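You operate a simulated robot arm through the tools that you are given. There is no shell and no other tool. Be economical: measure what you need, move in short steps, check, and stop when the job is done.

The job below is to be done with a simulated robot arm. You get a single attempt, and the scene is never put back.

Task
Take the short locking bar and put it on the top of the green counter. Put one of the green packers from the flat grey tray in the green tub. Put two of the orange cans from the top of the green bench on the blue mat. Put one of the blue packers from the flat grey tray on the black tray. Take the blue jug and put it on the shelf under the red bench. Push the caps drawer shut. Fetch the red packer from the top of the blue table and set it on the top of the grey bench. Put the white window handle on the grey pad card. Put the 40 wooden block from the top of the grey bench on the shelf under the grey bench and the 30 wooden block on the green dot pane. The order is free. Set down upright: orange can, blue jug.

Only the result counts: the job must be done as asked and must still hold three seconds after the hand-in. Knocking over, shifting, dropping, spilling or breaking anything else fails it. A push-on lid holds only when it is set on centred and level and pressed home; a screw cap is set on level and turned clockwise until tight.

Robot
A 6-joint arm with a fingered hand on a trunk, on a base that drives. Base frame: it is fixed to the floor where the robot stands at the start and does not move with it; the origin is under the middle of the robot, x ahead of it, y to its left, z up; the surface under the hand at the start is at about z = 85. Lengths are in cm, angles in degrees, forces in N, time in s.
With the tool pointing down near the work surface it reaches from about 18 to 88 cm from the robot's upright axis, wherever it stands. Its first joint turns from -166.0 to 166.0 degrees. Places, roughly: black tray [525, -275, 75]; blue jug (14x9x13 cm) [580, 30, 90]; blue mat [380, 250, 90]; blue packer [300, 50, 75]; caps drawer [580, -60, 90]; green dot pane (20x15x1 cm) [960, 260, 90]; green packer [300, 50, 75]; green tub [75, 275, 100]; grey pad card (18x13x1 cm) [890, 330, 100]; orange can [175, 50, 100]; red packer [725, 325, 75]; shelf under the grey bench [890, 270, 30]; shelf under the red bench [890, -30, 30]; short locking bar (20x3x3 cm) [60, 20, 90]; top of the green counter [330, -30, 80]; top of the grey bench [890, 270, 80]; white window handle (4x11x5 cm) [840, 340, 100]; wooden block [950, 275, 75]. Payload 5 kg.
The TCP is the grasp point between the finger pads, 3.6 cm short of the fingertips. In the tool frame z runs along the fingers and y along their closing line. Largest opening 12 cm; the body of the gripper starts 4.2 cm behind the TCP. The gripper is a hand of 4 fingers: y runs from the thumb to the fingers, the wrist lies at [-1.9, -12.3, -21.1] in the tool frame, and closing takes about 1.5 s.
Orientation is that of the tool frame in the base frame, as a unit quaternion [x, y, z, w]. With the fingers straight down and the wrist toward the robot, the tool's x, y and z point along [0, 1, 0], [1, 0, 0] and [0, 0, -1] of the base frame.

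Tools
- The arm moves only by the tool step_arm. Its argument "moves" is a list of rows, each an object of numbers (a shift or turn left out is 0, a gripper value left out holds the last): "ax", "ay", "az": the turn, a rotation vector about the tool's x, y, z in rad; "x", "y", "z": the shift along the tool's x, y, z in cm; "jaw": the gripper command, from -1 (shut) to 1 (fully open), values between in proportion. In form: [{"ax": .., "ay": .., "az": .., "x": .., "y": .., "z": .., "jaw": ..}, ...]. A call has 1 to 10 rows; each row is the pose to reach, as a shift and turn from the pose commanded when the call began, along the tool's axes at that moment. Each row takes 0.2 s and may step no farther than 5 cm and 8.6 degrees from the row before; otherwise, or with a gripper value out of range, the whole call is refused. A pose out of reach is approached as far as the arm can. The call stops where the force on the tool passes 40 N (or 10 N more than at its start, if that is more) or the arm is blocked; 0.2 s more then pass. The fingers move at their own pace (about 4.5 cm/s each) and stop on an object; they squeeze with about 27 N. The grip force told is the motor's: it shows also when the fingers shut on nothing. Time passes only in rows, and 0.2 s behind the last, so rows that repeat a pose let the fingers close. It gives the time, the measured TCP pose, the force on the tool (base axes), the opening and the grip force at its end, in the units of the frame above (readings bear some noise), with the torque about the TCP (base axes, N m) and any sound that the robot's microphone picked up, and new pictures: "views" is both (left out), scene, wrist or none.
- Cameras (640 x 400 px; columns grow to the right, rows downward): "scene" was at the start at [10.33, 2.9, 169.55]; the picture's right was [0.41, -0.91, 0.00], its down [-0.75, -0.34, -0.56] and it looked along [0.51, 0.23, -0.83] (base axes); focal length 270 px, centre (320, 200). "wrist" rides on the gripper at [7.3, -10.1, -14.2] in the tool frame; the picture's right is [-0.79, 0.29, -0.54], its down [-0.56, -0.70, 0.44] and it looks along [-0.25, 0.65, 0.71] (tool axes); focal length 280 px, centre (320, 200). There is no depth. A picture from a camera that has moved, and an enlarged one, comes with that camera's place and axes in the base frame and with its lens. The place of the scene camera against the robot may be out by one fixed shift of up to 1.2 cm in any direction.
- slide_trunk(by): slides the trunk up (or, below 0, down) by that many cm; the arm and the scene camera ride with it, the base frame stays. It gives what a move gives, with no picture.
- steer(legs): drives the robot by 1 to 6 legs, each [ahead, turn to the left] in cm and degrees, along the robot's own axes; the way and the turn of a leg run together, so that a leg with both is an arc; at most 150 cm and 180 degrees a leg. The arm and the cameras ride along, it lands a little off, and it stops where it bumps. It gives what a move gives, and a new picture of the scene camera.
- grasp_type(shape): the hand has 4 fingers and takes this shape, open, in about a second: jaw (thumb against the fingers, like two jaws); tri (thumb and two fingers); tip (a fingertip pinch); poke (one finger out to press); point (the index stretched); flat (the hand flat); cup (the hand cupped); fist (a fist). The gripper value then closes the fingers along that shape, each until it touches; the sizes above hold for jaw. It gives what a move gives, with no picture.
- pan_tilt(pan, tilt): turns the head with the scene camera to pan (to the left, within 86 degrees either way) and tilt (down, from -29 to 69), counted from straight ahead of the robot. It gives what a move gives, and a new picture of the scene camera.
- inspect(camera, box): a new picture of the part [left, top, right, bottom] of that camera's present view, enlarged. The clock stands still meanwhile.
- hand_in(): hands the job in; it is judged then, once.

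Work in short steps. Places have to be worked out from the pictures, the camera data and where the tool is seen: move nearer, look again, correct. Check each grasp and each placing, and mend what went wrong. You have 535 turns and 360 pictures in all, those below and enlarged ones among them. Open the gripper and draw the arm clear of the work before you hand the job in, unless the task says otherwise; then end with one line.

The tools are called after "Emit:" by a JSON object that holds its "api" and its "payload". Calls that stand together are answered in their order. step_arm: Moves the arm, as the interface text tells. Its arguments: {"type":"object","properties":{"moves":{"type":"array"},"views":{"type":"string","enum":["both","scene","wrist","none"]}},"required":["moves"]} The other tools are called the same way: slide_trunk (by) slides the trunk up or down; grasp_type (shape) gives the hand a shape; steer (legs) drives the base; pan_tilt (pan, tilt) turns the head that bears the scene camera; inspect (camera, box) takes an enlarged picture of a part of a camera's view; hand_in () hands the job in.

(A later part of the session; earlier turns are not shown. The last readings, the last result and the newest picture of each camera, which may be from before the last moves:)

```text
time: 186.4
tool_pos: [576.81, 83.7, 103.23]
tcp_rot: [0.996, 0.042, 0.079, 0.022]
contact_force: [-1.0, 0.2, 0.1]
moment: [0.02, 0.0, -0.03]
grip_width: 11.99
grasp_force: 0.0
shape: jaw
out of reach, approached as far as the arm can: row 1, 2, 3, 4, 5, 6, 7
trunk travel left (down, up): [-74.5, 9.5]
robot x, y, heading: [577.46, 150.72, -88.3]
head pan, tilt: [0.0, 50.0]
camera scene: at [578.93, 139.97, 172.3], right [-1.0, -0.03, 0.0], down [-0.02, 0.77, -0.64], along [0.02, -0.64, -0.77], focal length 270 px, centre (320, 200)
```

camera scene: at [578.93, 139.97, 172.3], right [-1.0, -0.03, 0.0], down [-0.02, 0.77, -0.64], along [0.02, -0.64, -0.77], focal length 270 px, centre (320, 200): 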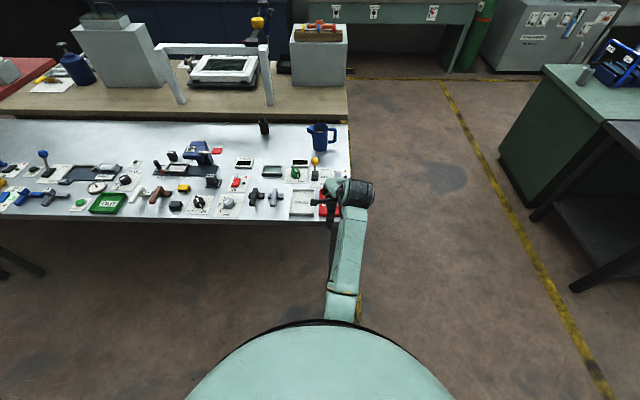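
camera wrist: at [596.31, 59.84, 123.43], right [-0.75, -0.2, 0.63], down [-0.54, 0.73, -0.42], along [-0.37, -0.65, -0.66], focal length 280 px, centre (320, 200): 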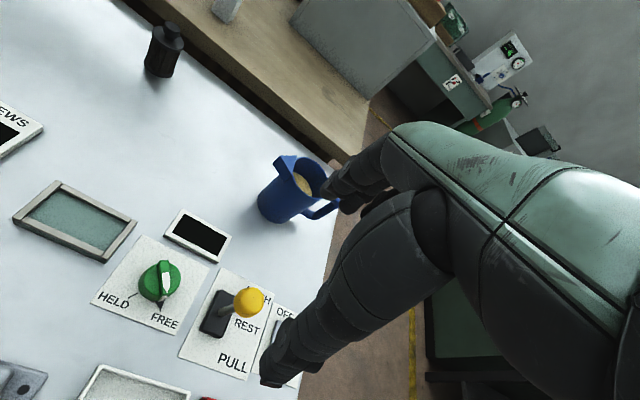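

The wrist reaches this from ±170° forearm roll only. I'll go up to horizontal, line the hand exactly with the arm's plane (lateral offset about 4.65 cm as at the start), then come straight down.

Emit:
{"api": "step_arm", "payload": {"moves": [{"ax": -0.14}, {"ax": -0.28}, {"ax": -0.42}, {"ax": -0.56}, {"ax": -0.7}, {"ax": -0.84}, {"ax": -0.98}, {"ax": -1.12}, {"ax": -1.26}, {"ax": -1.32}], "views": "scene"}}

Emit:
{"api": "inspect", "payload": {"camera": "scene", "box": [240, 160, 420, 340]}}

```text
time: 188.8
tool_pos: [581.9, 83.8, 100.15]
tcp_rot: [0.796, 0.125, 0.03, 0.591]
contact_force: [-0.7, 0.7, -0.5]
moment: [-0.01, -0.01, -0.03]
grip_width: 12.01
grasp_force: 0.0
shape: jaw
out of reach, approached as far as the arm can: row 8
trunk travel left (down, up): [-74.5, 9.5]
robot x, y, heading: [578.23, 150.98, -88.4]
head pan, tilt: [0.0, 50.0]
stopped in row 10: the arm was blocked; the commanded pose is now the measured one
camera scene: at [578.93, 140.14, 172.32], right [-1.0, -0.03, 0.0], down [-0.02, 0.77, -0.64], along [0.02, -0.64, -0.77], focal length 270 px, centre (320, 200)
```

scene: 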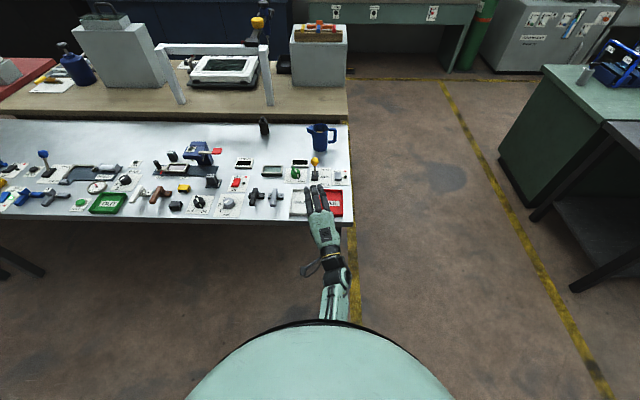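

```text
2.22 times, centred on (330, 250) of scene
camera zoom: at [578.93, 140.14, 172.32], right [-1.0, -0.03, 0.0], down [-0.02, 0.77, -0.64], along [0.02, -0.64, -0.77], focal length 600 px, centre (298, 89)
```

zoom: 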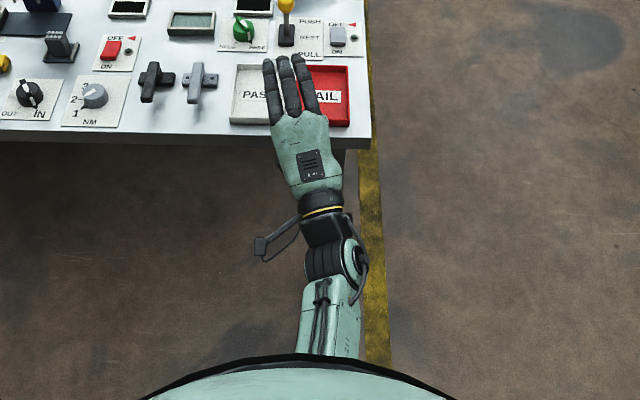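

Straps are on top. I align the hand with the arm's plane.

Emit:
{"api": "step_arm", "payload": {"moves": [{"ax": 0.009, "ay": -0.085, "az": 0.08, "x": 1, "y": 1.7, "z": 0.2}, {"ax": 0.018, "ay": -0.169, "az": 0.158, "x": 1.9, "y": 3.4, "z": 0.5}, {"ax": 0.018, "ay": -0.169, "az": 0.158, "x": 1.9, "y": 3.4, "z": 0.5}], "views": "none"}}

Emit:
{"api": "inspect", "payload": {"camera": "scene", "box": [240, 160, 420, 340]}}

```text
time: 189.6
tool_pos: [584.47, 82.78, 103.06]
tcp_rot: [0.809, 0.012, 0.008, 0.588]
contact_force: [-0.2, 0.0, -0.7]
moment: [0.02, 0.01, -0.01]
grip_width: 12.0
grasp_force: 0.1
shape: jaw
trunk travel left (down, up): [-74.5, 9.5]
robot x, y, heading: [577.59, 151.07, -88.2]
head pan, tilt: [0.0, 50.0]
```

```text
2.22 times, centred on (330, 250) of scene
camera zoom: at [578.88, 140.06, 172.31], right [-1.0, -0.03, 0.0], down [-0.02, 0.77, -0.64], along [0.02, -0.64, -0.77], focal length 600 px, centre (298, 89)
```

zoom: 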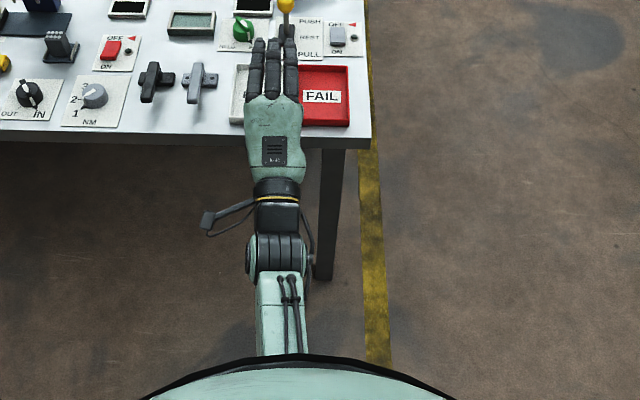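

Perfectly in line. Now I pitch straight down.

Emit:
{"api": "step_arm", "payload": {"moves": [{"ax": 0.13}, {"ax": 0.26}, {"ax": 0.39}, {"ax": 0.52}, {"ax": 0.65}, {"ax": 0.78}, {"ax": 0.91}, {"ax": 1.04}, {"ax": 1.17}, {"ax": 1.257}], "views": "none"}}

Emit:
{"api": "inspect", "payload": {"camera": "scene", "box": [240, 160, 420, 340]}}

```text
time: 191.8
tool_pos: [584.46, 82.86, 102.97]
tcp_rot: [1.0, 0.015, -0.001, -0.002]
contact_force: [-0.1, -0.2, 0.0]
moment: [0.0, -0.03, 0.03]
grip_width: 12.0
grasp_force: 0.0
shape: jaw
out of reach, approached as far as the arm can: row 2, 3
trunk travel left (down, up): [-74.5, 9.5]
robot x, y, heading: [578.29, 150.69, -88.4]
head pan, tilt: [0.0, 50.0]
```

```text
2.22 times, centred on (330, 250) of scene
camera zoom: at [578.97, 140.02, 172.31], right [-1.0, -0.03, 0.0], down [-0.02, 0.77, -0.64], along [0.02, -0.64, -0.77], focal length 600 px, centre (298, 89)
```

zoom: 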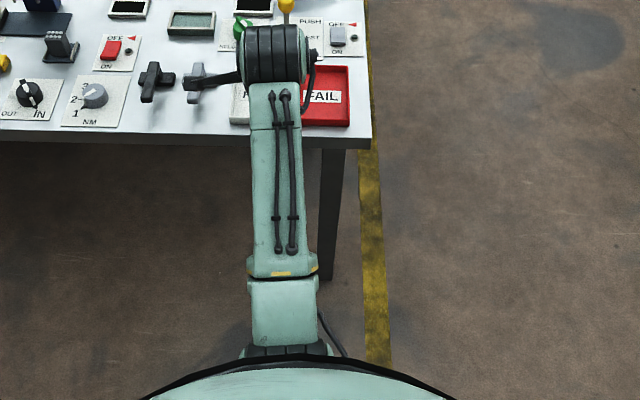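

The arm is normal again. I raise 12 cm and drive 40 cm forward to the jug.

Emit:
{"api": "step_arm", "payload": {"moves": [{"z": -4}, {"z": -8}, {"z": -12}, {"z": -12}], "views": "none"}}

Emit:
{"api": "steer", "payload": {"legs": [[38, 0]]}}

Emit:
{"api": "inspect", "payload": {"camera": "wrist", "box": [0, 0, 640, 400]}}

```text
time: 192.8
tool_pos: [584.44, 82.95, 115.26]
tcp_rot: [1.0, 0.014, 0.0, 0.0]
contact_force: [0.7, -0.3, 0.3]
moment: [0.0, -0.02, 0.0]
grip_width: 12.0
grasp_force: 0.0
shape: jaw
trunk travel left (down, up): [-74.5, 9.5]
robot x, y, heading: [577.75, 150.74, -88.2]
head pan, tilt: [0.0, 50.0]
```

```text
time: 195.3
tool_pos: [585.46, 45.77, 115.29]
tcp_rot: [1.0, 0.015, -0.001, -0.001]
contact_force: [-1.2, 0.7, -0.2]
moment: [-0.02, -0.01, -0.02]
grip_width: 12.0
grasp_force: 0.0
shape: jaw
trunk travel left (down, up): [-74.5, 9.5]
robot x, y, heading: [578.78, 113.42, -88.4]
head pan, tilt: [0.0, 50.0]
camera scene: at [580.06, 102.97, 172.32], right [-1.0, -0.03, 0.0], down [-0.02, 0.77, -0.64], along [0.02, -0.64, -0.77], focal length 270 px, centre (320, 200)
```

scene: 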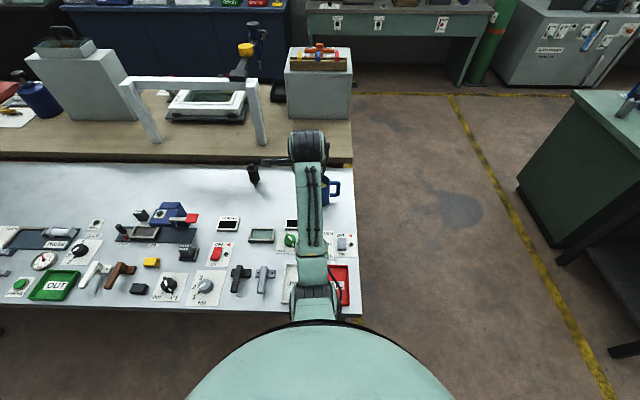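

```text
1.00 times, centred on (320, 200) of wrist (not enlarged: the box is as wide or as high as the picture)
camera zoom: at [592.55, 56.16, 129.5], right [-0.78, -0.31, 0.54], down [-0.58, 0.68, -0.44], along [-0.23, -0.66, -0.71], focal length 280 px, centre (320, 200)
```

zoom: 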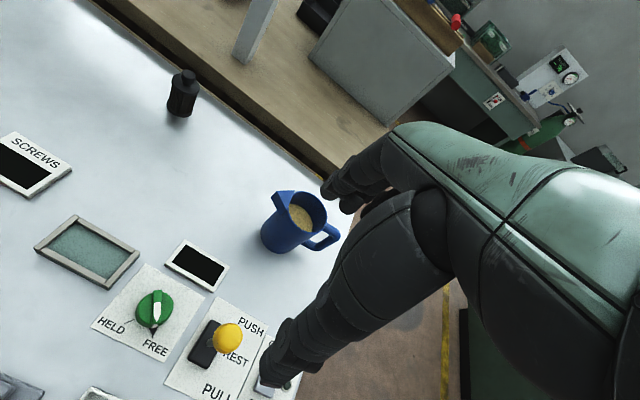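

Jug rim centre ≈ (583.5, 30.8). I move over it with the tips just above the rim and check the centring.

Emit:
{"api": "step_arm", "payload": {"moves": [{"x": -1, "y": 4.5}, {"x": -2, "y": 9}, {"x": -2.7, "y": 13}, {"x": -2.7, "y": 15, "z": 3}, {"x": -2.7, "y": 15, "z": 7.5}, {"x": -2.7, "y": 15, "z": 11.5}, {"x": -2.7, "y": 15, "z": 11.5}]}}

```text
time: 196.9
tool_pos: [583.36, 30.81, 103.76]
tcp_rot: [1.0, 0.014, -0.001, 0.0]
contact_force: [0.5, -0.1, -0.3]
moment: [-0.03, -0.01, 0.0]
grip_width: 11.99
grasp_force: 0.1
shape: jaw
trunk travel left (down, up): [-74.5, 9.5]
robot x, y, heading: [578.77, 113.84, -88.3]
head pan, tilt: [0.0, 50.0]
camera scene: at [580.06, 102.94, 172.31], right [-1.0, -0.03, 0.0], down [-0.02, 0.77, -0.64], along [0.02, -0.64, -0.77], focal length 270 px, centre (320, 200)
camera wrist: at [590.27, 41.19, 118.01], right [-0.78, -0.31, 0.54], down [-0.58, 0.68, -0.44], along [-0.23, -0.66, -0.71], focal length 280 px, centre (320, 200)
```

scene: 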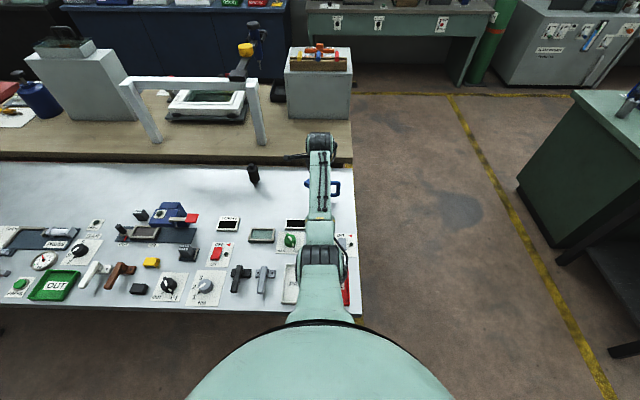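
wrist: 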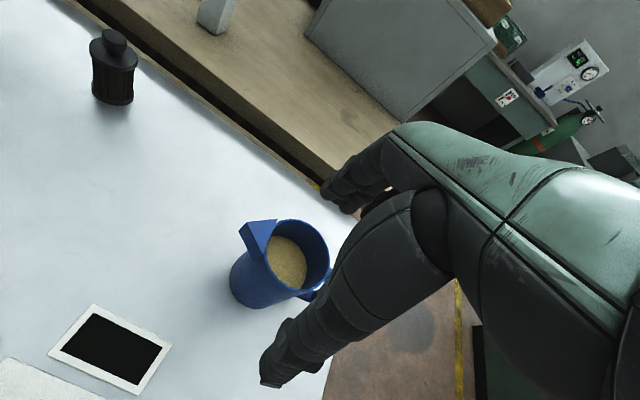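

Rim centre refines to (584, 29.7). I correct by ~1 cm and descend to TCP z≈94.6.

Emit:
{"api": "step_arm", "payload": {"moves": [{"x": 0.5, "y": 1.0}, {"x": 0.5, "y": 1.0, "z": 3}, {"x": 0.5, "y": 1.0, "z": 6}, {"x": 0.5, "y": 1.0, "z": 9}, {"x": 0.5, "y": 1.0, "z": 9}], "views": "wrist"}}

```text
time: 198.1
tool_pos: [583.95, 29.8, 94.77]
tcp_rot: [1.0, 0.016, 0.001, 0.001]
contact_force: [0.9, 0.1, 2.2]
moment: [-0.13, -0.02, 0.06]
grip_width: 11.92
grasp_force: 0.1
shape: jaw
trunk travel left (down, up): [-74.5, 9.5]
robot x, y, heading: [579.07, 113.72, -88.1]
head pan, tilt: [0.0, 50.0]
camera wrist: at [590.93, 40.16, 108.97], right [-0.78, -0.31, 0.54], down [-0.58, 0.68, -0.44], along [-0.23, -0.66, -0.71], focal length 280 px, centre (320, 200)
```

wrist: 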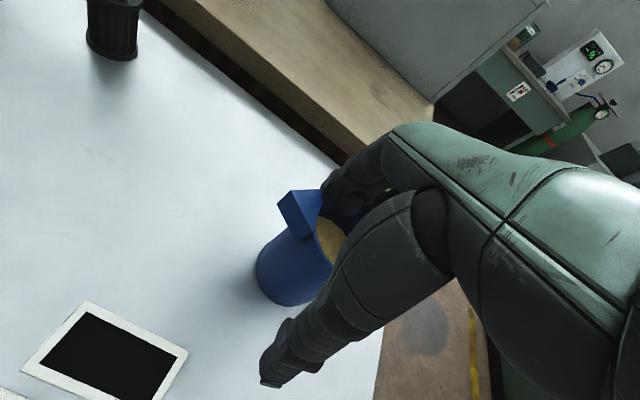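

Jug stands nearer the fingers than the thumb with a light touch; I shift 0.6 cm that way and close gently.

Emit:
{"api": "step_arm", "payload": {"moves": [{"y": 0.6}, {"y": 0.6, "jaw": 0.6}, {"y": 0.6, "jaw": 0.4}, {"y": 0.6, "jaw": 0.2}, {"y": 0.6, "jaw": -1}, {"y": 0.6, "jaw": -1}, {"y": 0.6, "jaw": -1}, {"y": 0.6, "jaw": -1}], "views": "wrist"}}

```text
time: 199.9
tool_pos: [583.89, 29.13, 94.75]
tcp_rot: [1.0, 0.015, 0.0, 0.001]
contact_force: [1.0, 0.7, 0.1]
moment: [0.02, 0.05, 0.01]
grip_width: 2.89
grasp_force: 0.4
shape: jaw
trunk travel left (down, up): [-74.5, 9.5]
robot x, y, heading: [578.49, 113.65, -88.5]
head pan, tilt: [0.0, 50.0]
camera wrist: at [590.93, 39.5, 108.97], right [-0.78, -0.31, 0.54], down [-0.58, 0.68, -0.44], along [-0.23, -0.66, -0.71], focal length 280 px, centre (320, 200)
```

wrist: 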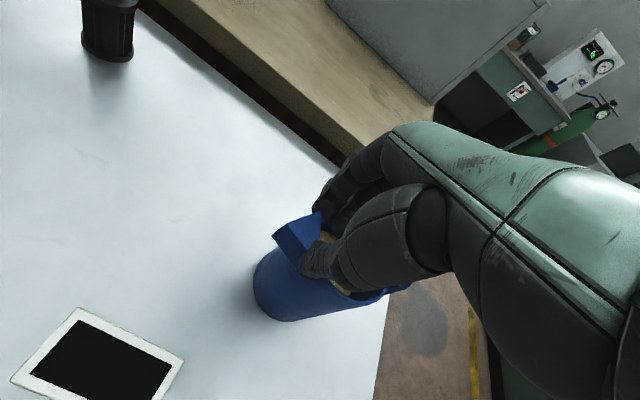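

The fingers closed above the rim: re-solving the rays gives the rim at z≈91.3 and centre (582.4, 25.7), so this table is lower (~78). I lift, reopen and look.

Emit:
{"api": "step_arm", "payload": {"moves": [{"z": -2, "jaw": -0.5}, {"z": -5, "jaw": -0.5}, {"z": -9, "jaw": 1}, {"z": -9, "jaw": 1}, {"z": -9, "jaw": 1}, {"z": -9, "jaw": 1}, {"z": -9, "jaw": 1}, {"z": -9, "jaw": 1}, {"z": -9, "jaw": 1}], "views": "wrist"}}

```text
time: 201.9
tool_pos: [583.81, 29.06, 103.7]
tcp_rot: [1.0, 0.015, -0.001, 0.0]
contact_force: [0.3, 0.4, -1.0]
moment: [-0.04, 0.02, 0.01]
grip_width: 11.97
grasp_force: 0.1
shape: jaw
trunk travel left (down, up): [-74.5, 9.5]
robot x, y, heading: [578.65, 113.79, -88.3]
head pan, tilt: [0.0, 50.0]
camera wrist: at [590.81, 39.49, 117.92], right [-0.78, -0.31, 0.54], down [-0.58, 0.68, -0.44], along [-0.23, -0.66, -0.71], focal length 280 px, centre (320, 200)
```

wrist: 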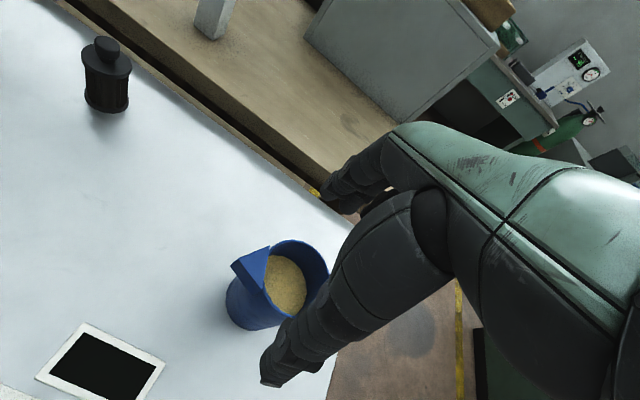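

Jug untouched. Rim centre now reads (581.9, 26.6); I move there and step down in two stages.

Emit:
{"api": "step_arm", "payload": {"moves": [{"x": -1.8, "y": 2.5}, {"x": -1.8, "y": 2.5, "z": 4}, {"x": -1.8, "y": 2.5, "z": 8}, {"x": -1.8, "y": 2.5, "z": 8}], "views": "wrist"}}

```text
time: 202.9
tool_pos: [582.17, 26.51, 95.96]
tcp_rot: [1.0, 0.016, 0.0, 0.0]
contact_force: [0.3, -0.5, 0.1]
moment: [0.01, -0.01, -0.01]
grip_width: 11.99
grasp_force: 0.0
shape: jaw
trunk travel left (down, up): [-74.5, 9.5]
robot x, y, heading: [578.99, 113.79, -88.2]
head pan, tilt: [0.0, 50.0]
camera wrist: at [589.18, 36.91, 110.17], right [-0.78, -0.31, 0.54], down [-0.58, 0.68, -0.44], along [-0.23, -0.66, -0.71], focal length 280 px, centre (320, 200)
```

wrist: 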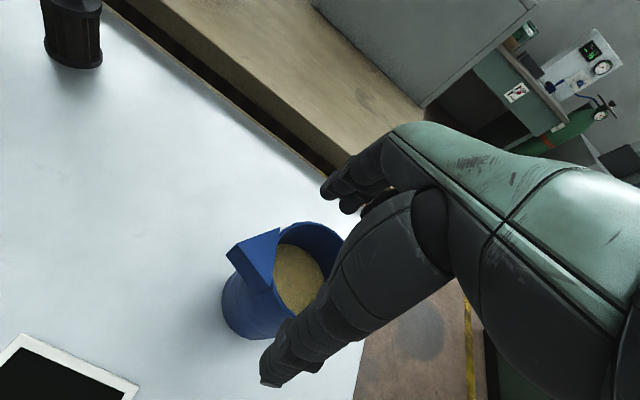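

Centre refines to (582, 27.7); I shift 1.1 cm back and descend to TCP z≈88.3.

Emit:
{"api": "step_arm", "payload": {"moves": [{"y": -1.1}, {"y": -1.1, "z": 2.5}, {"y": -1.1, "z": 5}, {"y": -1.1, "z": 7.6}, {"y": -1.1, "z": 7.6}], "views": "wrist"}}

```text
time: 204.1
tool_pos: [581.96, 28.14, 88.57]
tcp_rot: [1.0, 0.016, -0.001, 0.0]
contact_force: [-0.4, 0.5, -0.1]
moment: [0.03, 0.01, -0.01]
grip_width: 11.98
grasp_force: 0.1
shape: jaw
out of reach, approached as far as the arm can: row 4, 5
trunk travel left (down, up): [-74.5, 9.5]
robot x, y, heading: [578.82, 113.52, -88.2]
head pan, tilt: [0.0, 50.0]
camera wrist: at [588.92, 38.55, 102.86], right [-0.78, -0.31, 0.54], down [-0.58, 0.68, -0.44], along [-0.23, -0.66, -0.71], focal length 280 px, centre (320, 200)
```

wrist: 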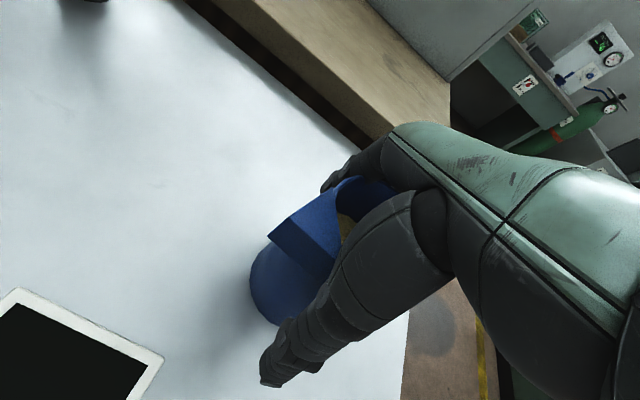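

No contact and the rim is well between the fingers. I close.

Emit:
{"api": "step_arm", "payload": {"moves": [{"jaw": 0.4}, {"jaw": 0}, {"jaw": -1}, {"jaw": -1}, {"jaw": -1}, {"jaw": -1}, {"jaw": -1}], "views": "wrist"}}

```text
time: 205.7
tool_pos: [581.94, 28.08, 88.51]
tcp_rot: [1.0, 0.016, 0.0, -0.001]
contact_force: [0.3, 0.0, 0.6]
moment: [0.05, -0.06, 0.03]
grip_width: 6.32
grasp_force: 26.9
shape: jaw
trunk travel left (down, up): [-74.5, 9.5]
robot x, y, heading: [578.96, 113.43, -88.4]
head pan, tilt: [0.0, 50.0]
camera wrist: at [588.96, 38.54, 102.87], right [-0.78, -0.31, 0.54], down [-0.58, 0.68, -0.44], along [-0.23, -0.66, -0.71], focal length 280 px, centre (320, 200)
```

wrist: 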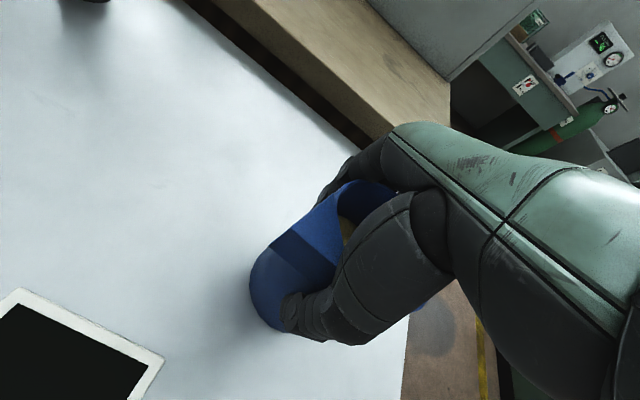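

Gripped with 27 N. I lift slowly a few cm and check.

Emit:
{"api": "step_arm", "payload": {"moves": [{"z": -1}, {"z": -2}, {"z": -3}, {"z": -4}, {"z": -6}, {"z": -8}]}}

```text
time: 207.1
tool_pos: [582.07, 28.41, 96.39]
tcp_rot: [1.0, 0.015, -0.001, -0.001]
contact_force: [0.1, -0.1, -3.2]
moment: [0.03, -0.1, 0.02]
grip_width: 6.28
grasp_force: 27.2
shape: jaw
trunk travel left (down, up): [-74.5, 9.5]
robot x, y, heading: [578.84, 114.11, -88.2]
head pan, tilt: [0.0, 50.0]
camera scene: at [580.06, 102.89, 172.31], right [-1.0, -0.03, 0.0], down [-0.02, 0.77, -0.64], along [0.02, -0.64, -0.77], focal length 270 px, centre (320, 200)
camera wrist: at [589.04, 38.65, 110.67], right [-0.78, -0.31, 0.54], down [-0.58, 0.68, -0.44], along [-0.23, -0.66, -0.71], focal length 280 px, centre (320, 200)
```

scene: 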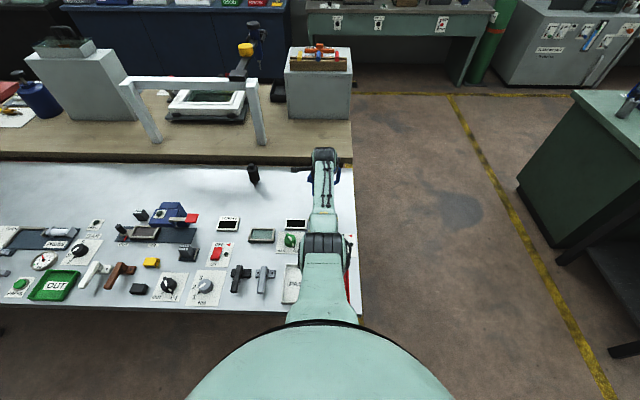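
wrist: 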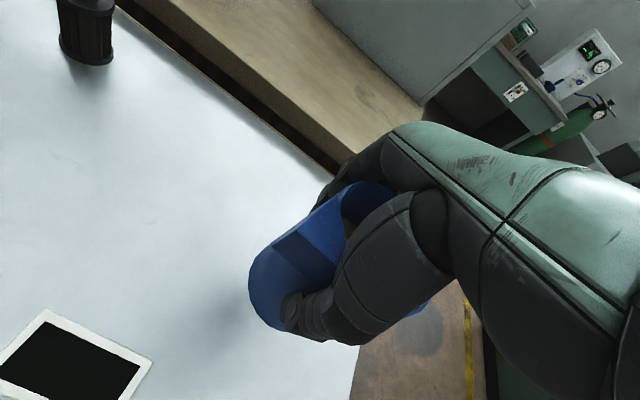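

The jug is held level (3.2 N). I raise it well clear and pull it in.

Emit:
{"api": "step_arm", "payload": {"moves": [{"z": -4}, {"z": -8}, {"z": -12}, {"z": -15}, {"z": -15, "y": -4}, {"z": -15, "y": -8}, {"z": -15, "y": -12}, {"z": -15, "y": -16}, {"z": -15, "y": -20}, {"z": -15, "y": -24}], "views": "none"}}

Emit:
{"api": "steer", "payload": {"legs": [[-35, 0], [0, 88]]}}

Emit:
{"api": "pan_tilt", "payload": {"pan": -15, "tilt": 15}}

```text
time: 209.3
tool_pos: [581.24, 52.56, 111.76]
tcp_rot: [1.0, 0.014, -0.001, 0.001]
contact_force: [0.2, 1.1, -2.8]
moment: [0.03, -0.12, -0.05]
grip_width: 6.23
grasp_force: 26.9
shape: jaw
trunk travel left (down, up): [-74.5, 9.5]
robot x, y, heading: [578.85, 113.31, -88.0]
head pan, tilt: [0.0, 50.0]
```

```text
time: 216.2
tool_pos: [639.33, 148.77, 111.6]
tcp_rot: [0.706, 0.708, 0.0, 0.001]
contact_force: [0.2, 0.5, -2.8]
moment: [0.1, 0.05, 0.0]
grip_width: 6.2
grasp_force: 27.0
shape: jaw
trunk travel left (down, up): [-74.5, 9.5]
robot x, y, heading: [577.7, 148.0, -0.0]
head pan, tilt: [0.0, 50.0]
camera scene: at [589.48, 148.25, 172.31], right [0.0, -1.0, 0.0], down [-0.77, 0.0, -0.64], along [0.64, 0.0, -0.77], focal length 270 px, centre (320, 200)
```

scene: 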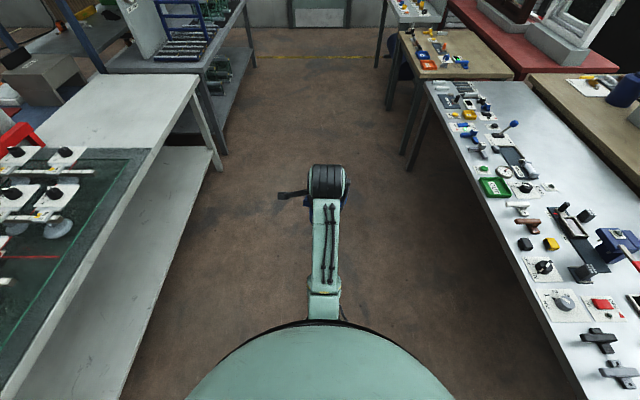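

```text
time: 217.2
tool_pos: [639.2, 148.74, 111.57]
tcp_rot: [0.707, 0.707, -0.001, 0.0]
contact_force: [-0.8, 0.4, -2.8]
moment: [0.13, 0.08, 0.01]
grip_width: 6.21
grasp_force: 26.8
shape: jaw
trunk travel left (down, up): [-74.5, 9.5]
robot x, y, heading: [577.67, 148.48, 0.0]
head pan, tilt: [-15.0, 15.0]
camera scene: at [590.81, 145.84, 177.67], right [-0.26, -0.97, 0.0], down [-0.25, 0.07, -0.97], along [0.93, -0.25, -0.26], focal length 270 px, centre (320, 200)
```

scene: 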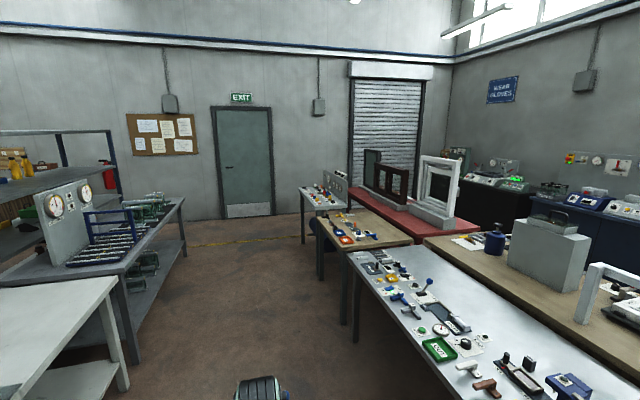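

The red bench is in the right column around (890, −30). I go round by the front gap to the right aisle and look at its shelf.

Emit:
{"api": "steer", "payload": {"legs": [[-80, 0], [0, -90], [140, 0], [125, 0], [0, 90]]}}

Emit:
{"api": "pan_tilt", "payload": {"pan": 10, "tilt": 18}}

```text
time: 244.9
tool_pos: [555.03, -111.52, 111.68]
tcp_rot: [0.689, 0.724, -0.001, 0.0]
contact_force: [-0.5, -0.2, -2.6]
moment: [0.11, 0.06, 0.03]
grip_width: 6.15
grasp_force: 27.0
shape: jaw
trunk travel left (down, up): [-74.5, 9.5]
robot x, y, heading: [493.62, -115.03, 2.8]
head pan, tilt: [-15.0, 15.0]
camera scene: at [506.69, -116.91, 177.68], right [-0.21, -0.98, 0.0], down [-0.25, 0.06, -0.97], along [0.94, -0.21, -0.26], focal length 270 px, centre (320, 200)
```

scene: 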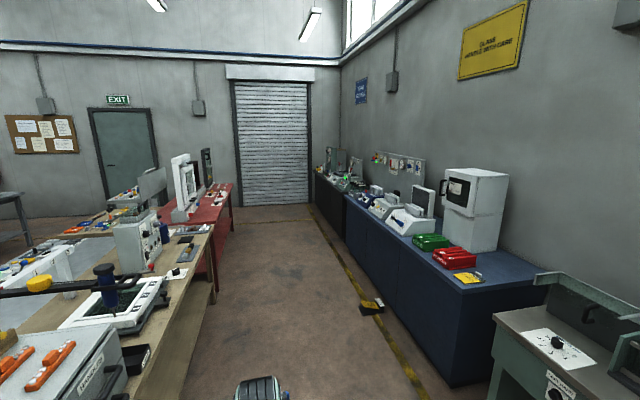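

```text
time: 245.8
tool_pos: [554.93, -111.62, 111.61]
tcp_rot: [0.69, 0.724, 0.0, 0.0]
contact_force: [0.6, -0.2, -3.4]
moment: [0.13, 0.06, -0.01]
grip_width: 6.13
grasp_force: 26.9
shape: jaw
trunk travel left (down, up): [-74.5, 9.5]
robot x, y, heading: [493.83, -114.54, 2.9]
head pan, tilt: [10.0, 18.0]
camera scene: at [506.67, -112.9, 177.19], right [0.22, -0.98, 0.0], down [-0.3, -0.07, -0.95], along [0.93, 0.21, -0.31], focal length 270 px, centre (320, 200)
```

scene: 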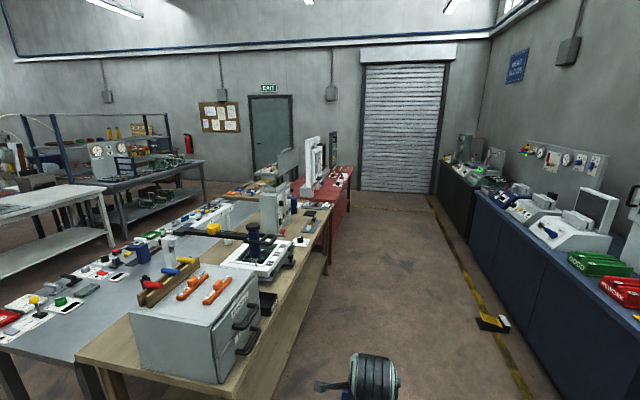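

I drive up the right aisle toward the red bench.

Emit:
{"api": "steer", "payload": {"legs": [[0, -4.5], [150, 0], [150, 0]]}}

Emit:
{"api": "pan_tilt", "payload": {"pan": 35, "tilt": 35}}

```text
time: 262.3
tool_pos: [855.61, -126.06, 111.57]
tcp_rot: [0.716, 0.698, -0.001, 0.0]
contact_force: [0.0, 0.2, -4.0]
moment: [0.09, 0.08, -0.01]
grip_width: 6.16
grasp_force: 27.4
shape: jaw
trunk travel left (down, up): [-74.5, 9.5]
robot x, y, heading: [794.46, -124.5, -1.6]
head pan, tilt: [10.0, 18.0]
camera scene: at [807.39, -123.67, 177.19], right [0.15, -0.99, 0.0], down [-0.31, -0.04, -0.95], along [0.94, 0.14, -0.31], focal length 270 px, centre (320, 200)
```

scene: 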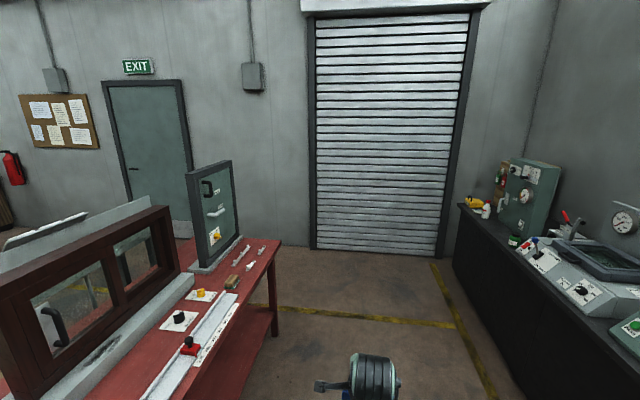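

```text
time: 263.2
tool_pos: [855.52, -126.1, 111.7]
tcp_rot: [0.716, 0.698, 0.0, 0.001]
contact_force: [0.7, -0.4, -3.8]
moment: [0.1, 0.04, 0.01]
grip_width: 6.14
grasp_force: 26.1
shape: jaw
trunk travel left (down, up): [-74.5, 9.5]
robot x, y, heading: [794.7, -125.1, -1.6]
head pan, tilt: [35.0, 35.0]
camera scene: at [805.51, -120.2, 174.49], right [0.55, -0.84, 0.0], down [-0.48, -0.31, -0.82], along [0.68, 0.45, -0.57], focal length 270 px, centre (320, 200)
```

scene: 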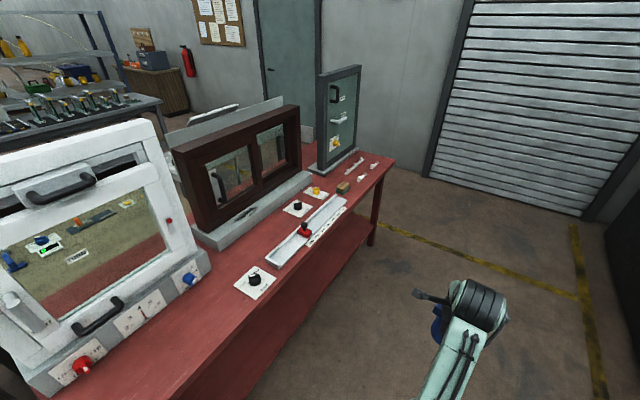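

Red bench spans x≈790–989, front edge y≈−65. I stand at about (895, −152) facing it.

Emit:
{"api": "steer", "payload": {"legs": [[0, -13.4], [103, 0], [0, 105]]}}

Emit:
{"api": "slide_trunk", "payload": {"by": -45}}

Emit:
{"api": "pan_tilt", "payload": {"pan": 0, "tilt": 45}}

```text
time: 275.3
tool_pos: [894.96, -92.09, 111.6]
tcp_rot: [0.006, 1.0, -0.001, 0.001]
contact_force: [0.0, 0.5, -4.9]
moment: [-0.07, 0.1, -0.02]
grip_width: 6.12
grasp_force: 26.7
shape: jaw
trunk travel left (down, up): [-74.5, 9.5]
robot x, y, heading: [894.57, -153.5, 89.3]
head pan, tilt: [35.0, 35.0]
camera scene: at [890.61, -143.04, 174.48], right [0.83, 0.56, 0.0], down [0.32, -0.47, -0.82], along [-0.46, 0.68, -0.57], focal length 270 px, centre (320, 200)
```

scene: 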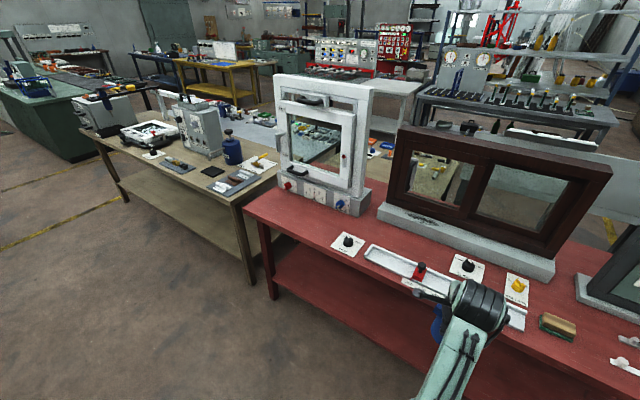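

```text
refused: -45 is not a number from -40 to 40
```

```text
time: 276.3
tool_pos: [894.96, -92.03, 111.63]
tcp_rot: [0.006, 1.0, -0.001, 0.0]
contact_force: [-0.2, -0.2, -3.5]
moment: [-0.04, 0.14, 0.01]
grip_width: 6.12
grasp_force: 26.6
shape: jaw
trunk travel left (down, up): [-74.5, 9.5]
robot x, y, heading: [894.61, -153.56, 89.1]
head pan, tilt: [0.0, 45.0]
camera scene: at [895.66, -142.19, 173.0], right [1.0, -0.01, 0.0], down [-0.01, -0.71, -0.71], along [0.01, 0.71, -0.71], focal length 270 px, centre (320, 200)
```

scene: 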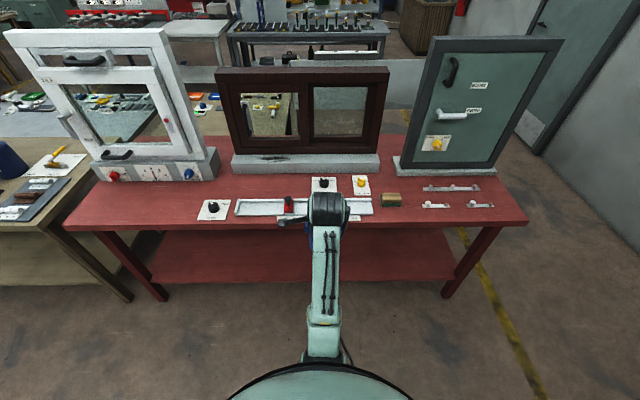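

Bench legs are at x≈791 and 980, so x=895 is free. I lower the trunk 40 cm in front of the bench and look at the shelf.

Emit:
{"api": "slide_trunk", "payload": {"by": -40}}

Emit:
{"api": "pan_tilt", "payload": {"pan": 0, "tilt": 50}}

```text
time: 280.2
tool_pos: [895.0, -92.07, 71.71]
tcp_rot: [0.006, 1.0, -0.001, 0.0]
contact_force: [-0.2, -0.9, -4.1]
moment: [-0.03, 0.13, -0.02]
grip_width: 6.07
grasp_force: 27.0
shape: jaw
trunk travel left (down, up): [-34.5, 49.5]
robot x, y, heading: [894.31, -153.44, 89.4]
head pan, tilt: [0.0, 45.0]
```

```text
time: 280.8
tool_pos: [894.99, -92.01, 71.67]
tcp_rot: [0.006, 1.0, -0.001, 0.0]
contact_force: [0.4, -0.9, -4.0]
moment: [-0.01, 0.12, 0.0]
grip_width: 6.09
grasp_force: 26.9
shape: jaw
trunk travel left (down, up): [-34.5, 49.5]
robot x, y, heading: [894.88, -153.29, 89.3]
head pan, tilt: [0.0, 50.0]
camera scene: at [895.67, -142.64, 132.31], right [1.0, -0.01, 0.0], down [-0.01, -0.77, -0.64], along [0.01, 0.64, -0.77], focal length 270 px, centre (320, 200)
```

scene: 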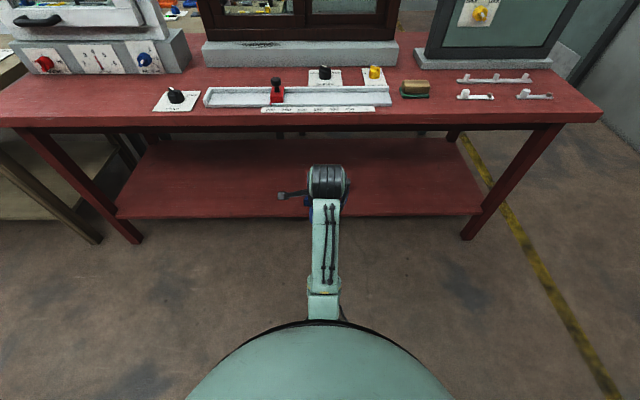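

Two views give the shelf top at z≈20 with its front edge at y≈−60.5, bench underside near 76. I lower further and drive in under the bench edge.

Emit:
{"api": "slide_trunk", "payload": {"by": -33}}

Emit:
{"api": "steer", "payload": {"legs": [[22, 0]]}}

Emit:
{"api": "inspect", "payload": {"camera": "wrist", "box": [0, 0, 640, 400]}}

```text
time: 284.1
tool_pos: [895.08, -92.12, 38.73]
tcp_rot: [0.006, 1.0, 0.0, 0.0]
contact_force: [0.4, 0.0, -3.6]
moment: [0.0, 0.11, 0.01]
grip_width: 6.11
grasp_force: 27.4
shape: jaw
trunk travel left (down, up): [-1.5, 82.5]
robot x, y, heading: [894.57, -153.42, 89.2]
head pan, tilt: [0.0, 50.0]
```

```text
time: 285.9
tool_pos: [895.15, -69.7, 38.57]
tcp_rot: [0.006, 1.0, -0.001, 0.0]
contact_force: [0.4, -0.3, -3.6]
moment: [-0.02, 0.14, -0.01]
grip_width: 6.09
grasp_force: 26.7
shape: jaw
trunk travel left (down, up): [-1.5, 82.5]
robot x, y, heading: [895.12, -131.21, 89.2]
head pan, tilt: [0.0, 50.0]
camera scene: at [895.93, -120.34, 99.31], right [1.0, -0.01, 0.0], down [-0.01, -0.77, -0.64], along [0.01, 0.64, -0.77], focal length 270 px, centre (320, 200)
```

scene: 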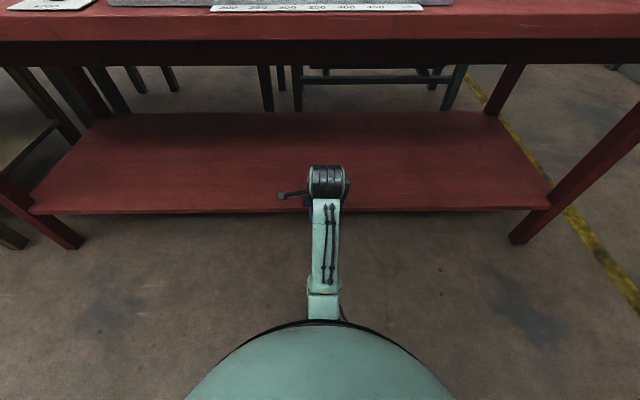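

```text
1.00 times, centred on (320, 200) of wrist (not enlarged: the box is as wide or as high as the picture)
camera zoom: at [887.79, -79.67, 52.93], right [0.79, 0.28, 0.54], down [0.55, -0.71, -0.44], along [0.26, 0.65, -0.71], focal length 280 px, centre (320, 200)
```

zoom: 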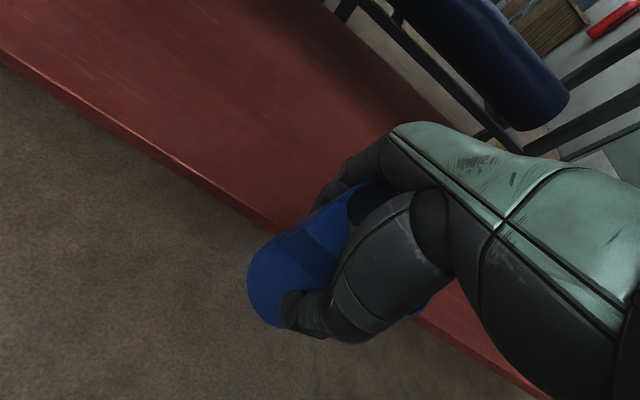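

I extend the jug in over the shelf (20 cm), staying about 7 cm above it.

Emit:
{"api": "step_arm", "payload": {"moves": [{"y": 4, "z": -0.7}, {"y": 8, "z": -0.7}, {"y": 12, "z": -0.7}, {"y": 16, "z": -0.7}, {"y": 20, "z": -0.7}, {"y": 20, "z": -0.7}]}}

```text
time: 287.3
tool_pos: [895.3, -49.9, 39.29]
tcp_rot: [0.005, 1.0, -0.001, 0.0]
contact_force: [0.7, -0.3, -3.6]
moment: [-0.04, 0.14, 0.01]
grip_width: 6.05
grasp_force: 27.4
shape: jaw
trunk travel left (down, up): [-1.5, 82.5]
robot x, y, heading: [894.94, -131.03, 89.2]
head pan, tilt: [0.0, 50.0]
camera scene: at [895.93, -120.32, 99.31], right [1.0, -0.01, 0.0], down [-0.01, -0.77, -0.64], along [0.01, 0.64, -0.77], focal length 270 px, centre (320, 200)
camera wrist: at [887.86, -59.88, 53.51], right [0.79, 0.28, 0.54], down [0.55, -0.71, -0.44], along [0.26, 0.65, -0.71], focal length 280 px, centre (320, 200)
```

scene: 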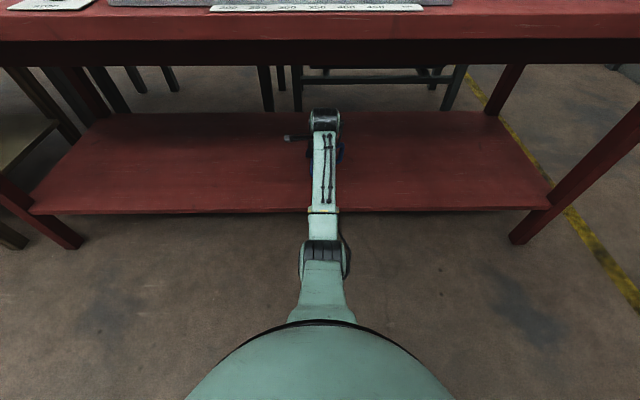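
wrist: 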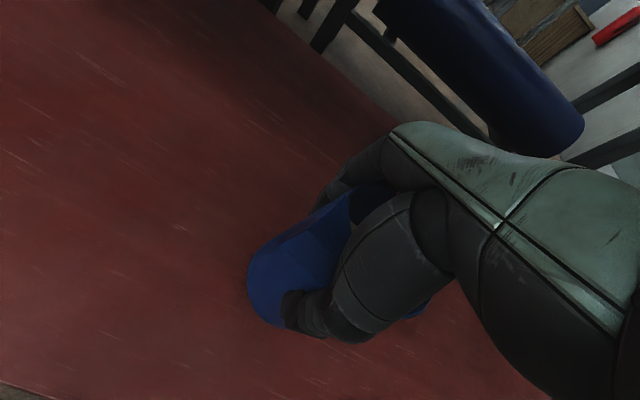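

Jug is over the shelf, about 10 cm in. I lower gently, watching for the contact force.

Emit:
{"api": "step_arm", "payload": {"moves": [{"z": 1.5}, {"z": 3}, {"z": 4}, {"z": 4.7}, {"z": 5.4}], "views": "none"}}

Emit:
{"api": "step_arm", "payload": {"moves": [{"z": 0.5}, {"z": 1}, {"z": 1.5}, {"z": 1.5}], "views": "wrist"}}

```text
time: 288.5
tool_pos: [895.19, -49.55, 34.49]
tcp_rot: [0.005, 1.0, 0.004, -0.001]
contact_force: [-3.7, -2.6, 21.0]
moment: [-0.1, -0.15, 0.01]
grip_width: 6.1
grasp_force: 26.3
shape: jaw
trunk travel left (down, up): [-1.5, 82.5]
robot x, y, heading: [895.15, -130.86, 89.2]
head pan, tilt: [0.0, 50.0]
```

```text
time: 289.5
tool_pos: [895.33, -49.62, 33.14]
tcp_rot: [0.005, 1.0, 0.004, 0.0]
contact_force: [-9.8, 3.1, 30.9]
moment: [0.27, 0.01, 0.15]
grip_width: 5.91
grasp_force: 27.1
shape: jaw
trunk travel left (down, up): [-1.5, 82.5]
robot x, y, heading: [894.75, -131.11, 89.3]
head pan, tilt: [0.0, 50.0]
camera wrist: at [887.95, -59.72, 47.28], right [0.79, 0.28, 0.55], down [0.55, -0.7, -0.45], along [0.26, 0.66, -0.71], focal length 280 px, centre (320, 200)
```

wrist: 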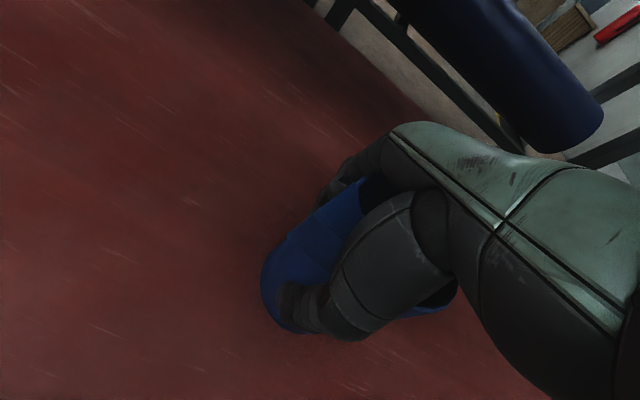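

It touched at about z=34.7 and I pressed slightly more; the jug stands on the shelf. I ease up and open.

Emit:
{"api": "step_arm", "payload": {"moves": [{"z": -0.7}, {"z": -0.7}, {"z": -0.7, "jaw": 0.2}, {"z": -0.7, "jaw": 0.6}, {"z": -0.7, "jaw": 1}, {"z": -0.7, "jaw": 1}, {"z": -0.7, "jaw": 1}, {"z": -0.7, "jaw": 1}], "views": "wrist"}}

```text
time: 291.3
tool_pos: [895.31, -49.55, 33.19]
tcp_rot: [0.006, 1.0, -0.001, -0.001]
contact_force: [-0.6, -0.1, 0.0]
moment: [-0.01, 0.01, 0.03]
grip_width: 11.98
grasp_force: 0.2
shape: jaw
trunk travel left (down, up): [-1.5, 82.5]
robot x, y, heading: [895.04, -130.83, 89.3]
head pan, tilt: [0.0, 50.0]
camera wrist: at [887.98, -59.65, 47.43], right [0.79, 0.28, 0.54], down [0.55, -0.71, -0.44], along [0.26, 0.65, -0.71], focal length 280 px, centre (320, 200)
```

wrist: 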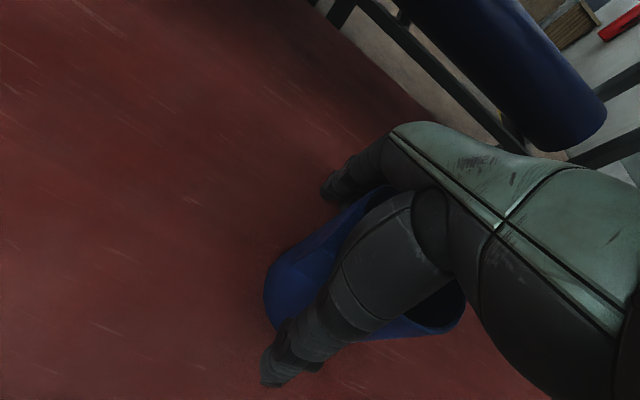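

Released. I raise the hand straight up above the rim, then check the jug before withdrawing.

Emit:
{"api": "step_arm", "payload": {"moves": [{"z": -2}, {"z": -4}, {"z": -6}, {"z": -8}, {"z": -10}], "views": "wrist"}}

```text
time: 292.5
tool_pos: [895.31, -49.74, 43.16]
tcp_rot: [0.005, 1.0, 0.0, 0.0]
contact_force: [0.0, 0.2, 0.2]
moment: [0.05, 0.01, -0.01]
grip_width: 11.99
grasp_force: 0.0
shape: jaw
trunk travel left (down, up): [-1.5, 82.5]
robot x, y, heading: [894.89, -130.93, 89.3]
head pan, tilt: [0.0, 50.0]
camera wrist: at [888.0, -59.62, 57.47], right [0.79, 0.28, 0.54], down [0.55, -0.71, -0.44], along [0.26, 0.65, -0.71], focal length 280 px, centre (320, 200)
```

wrist: 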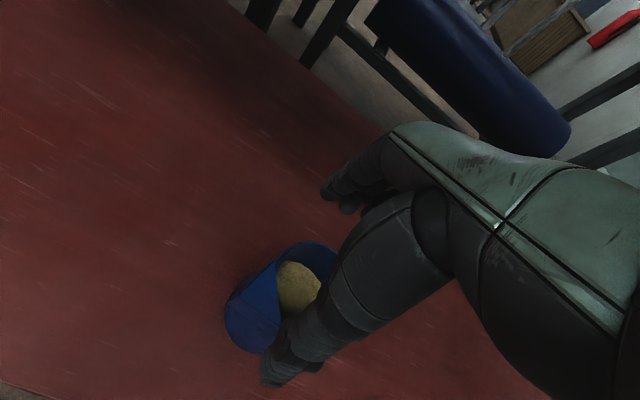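

The jug stands upright with its contents. I withdraw over the rim and back the robot off.

Emit:
{"api": "step_arm", "payload": {"moves": [{"y": -4}, {"y": -8}, {"y": -12}, {"y": -16}, {"y": -20}], "views": "none"}}

Emit:
{"api": "steer", "payload": {"legs": [[-24, 0]]}}

Emit:
{"api": "slide_trunk", "payload": {"by": 40}}

Emit:
{"api": "slide_trunk", "payload": {"by": 33}}

```text
time: 293.7
tool_pos: [895.18, -69.75, 43.07]
tcp_rot: [0.005, 1.0, 0.0, 0.001]
contact_force: [-0.2, -0.7, -0.1]
moment: [-0.02, 0.03, -0.02]
grip_width: 11.99
grasp_force: 0.0
shape: jaw
trunk travel left (down, up): [-1.5, 82.5]
robot x, y, heading: [895.24, -130.7, 89.4]
head pan, tilt: [0.0, 50.0]
```

```text
time: 295.6
tool_pos: [894.97, -93.54, 43.12]
tcp_rot: [0.005, 1.0, -0.001, 0.0]
contact_force: [-0.6, -0.1, -0.5]
moment: [-0.01, -0.02, 0.0]
grip_width: 12.0
grasp_force: 0.1
shape: jaw
trunk travel left (down, up): [-1.5, 82.5]
robot x, y, heading: [894.79, -154.94, 89.5]
head pan, tilt: [0.0, 50.0]
camera scene: at [895.66, -144.19, 99.31], right [1.0, -0.01, 0.0], down [-0.01, -0.77, -0.64], along [0.01, 0.64, -0.77], focal length 270 px, centre (320, 200)
```

scene: 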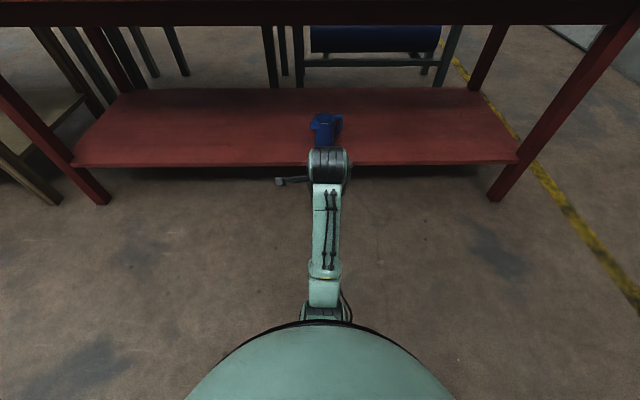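

```text
time: 299.4
tool_pos: [894.97, -93.36, 83.18]
tcp_rot: [0.005, 1.0, 0.0, 0.0]
contact_force: [0.0, -0.3, 0.3]
moment: [0.0, -0.04, 0.0]
grip_width: 11.97
grasp_force: 0.0
shape: jaw
trunk travel left (down, up): [-41.5, 42.5]
robot x, y, heading: [895.06, -155.12, 89.3]
head pan, tilt: [0.0, 50.0]
```

```text
time: 302.6
tool_pos: [894.97, -93.5, 116.25]
tcp_rot: [0.005, 1.0, 0.0, 0.0]
contact_force: [-0.1, -0.5, -0.4]
moment: [-0.01, -0.01, 0.01]
grip_width: 12.0
grasp_force: 0.0
shape: jaw
trunk travel left (down, up): [-74.5, 9.5]
robot x, y, heading: [894.61, -154.62, 89.3]
head pan, tilt: [0.0, 50.0]
```

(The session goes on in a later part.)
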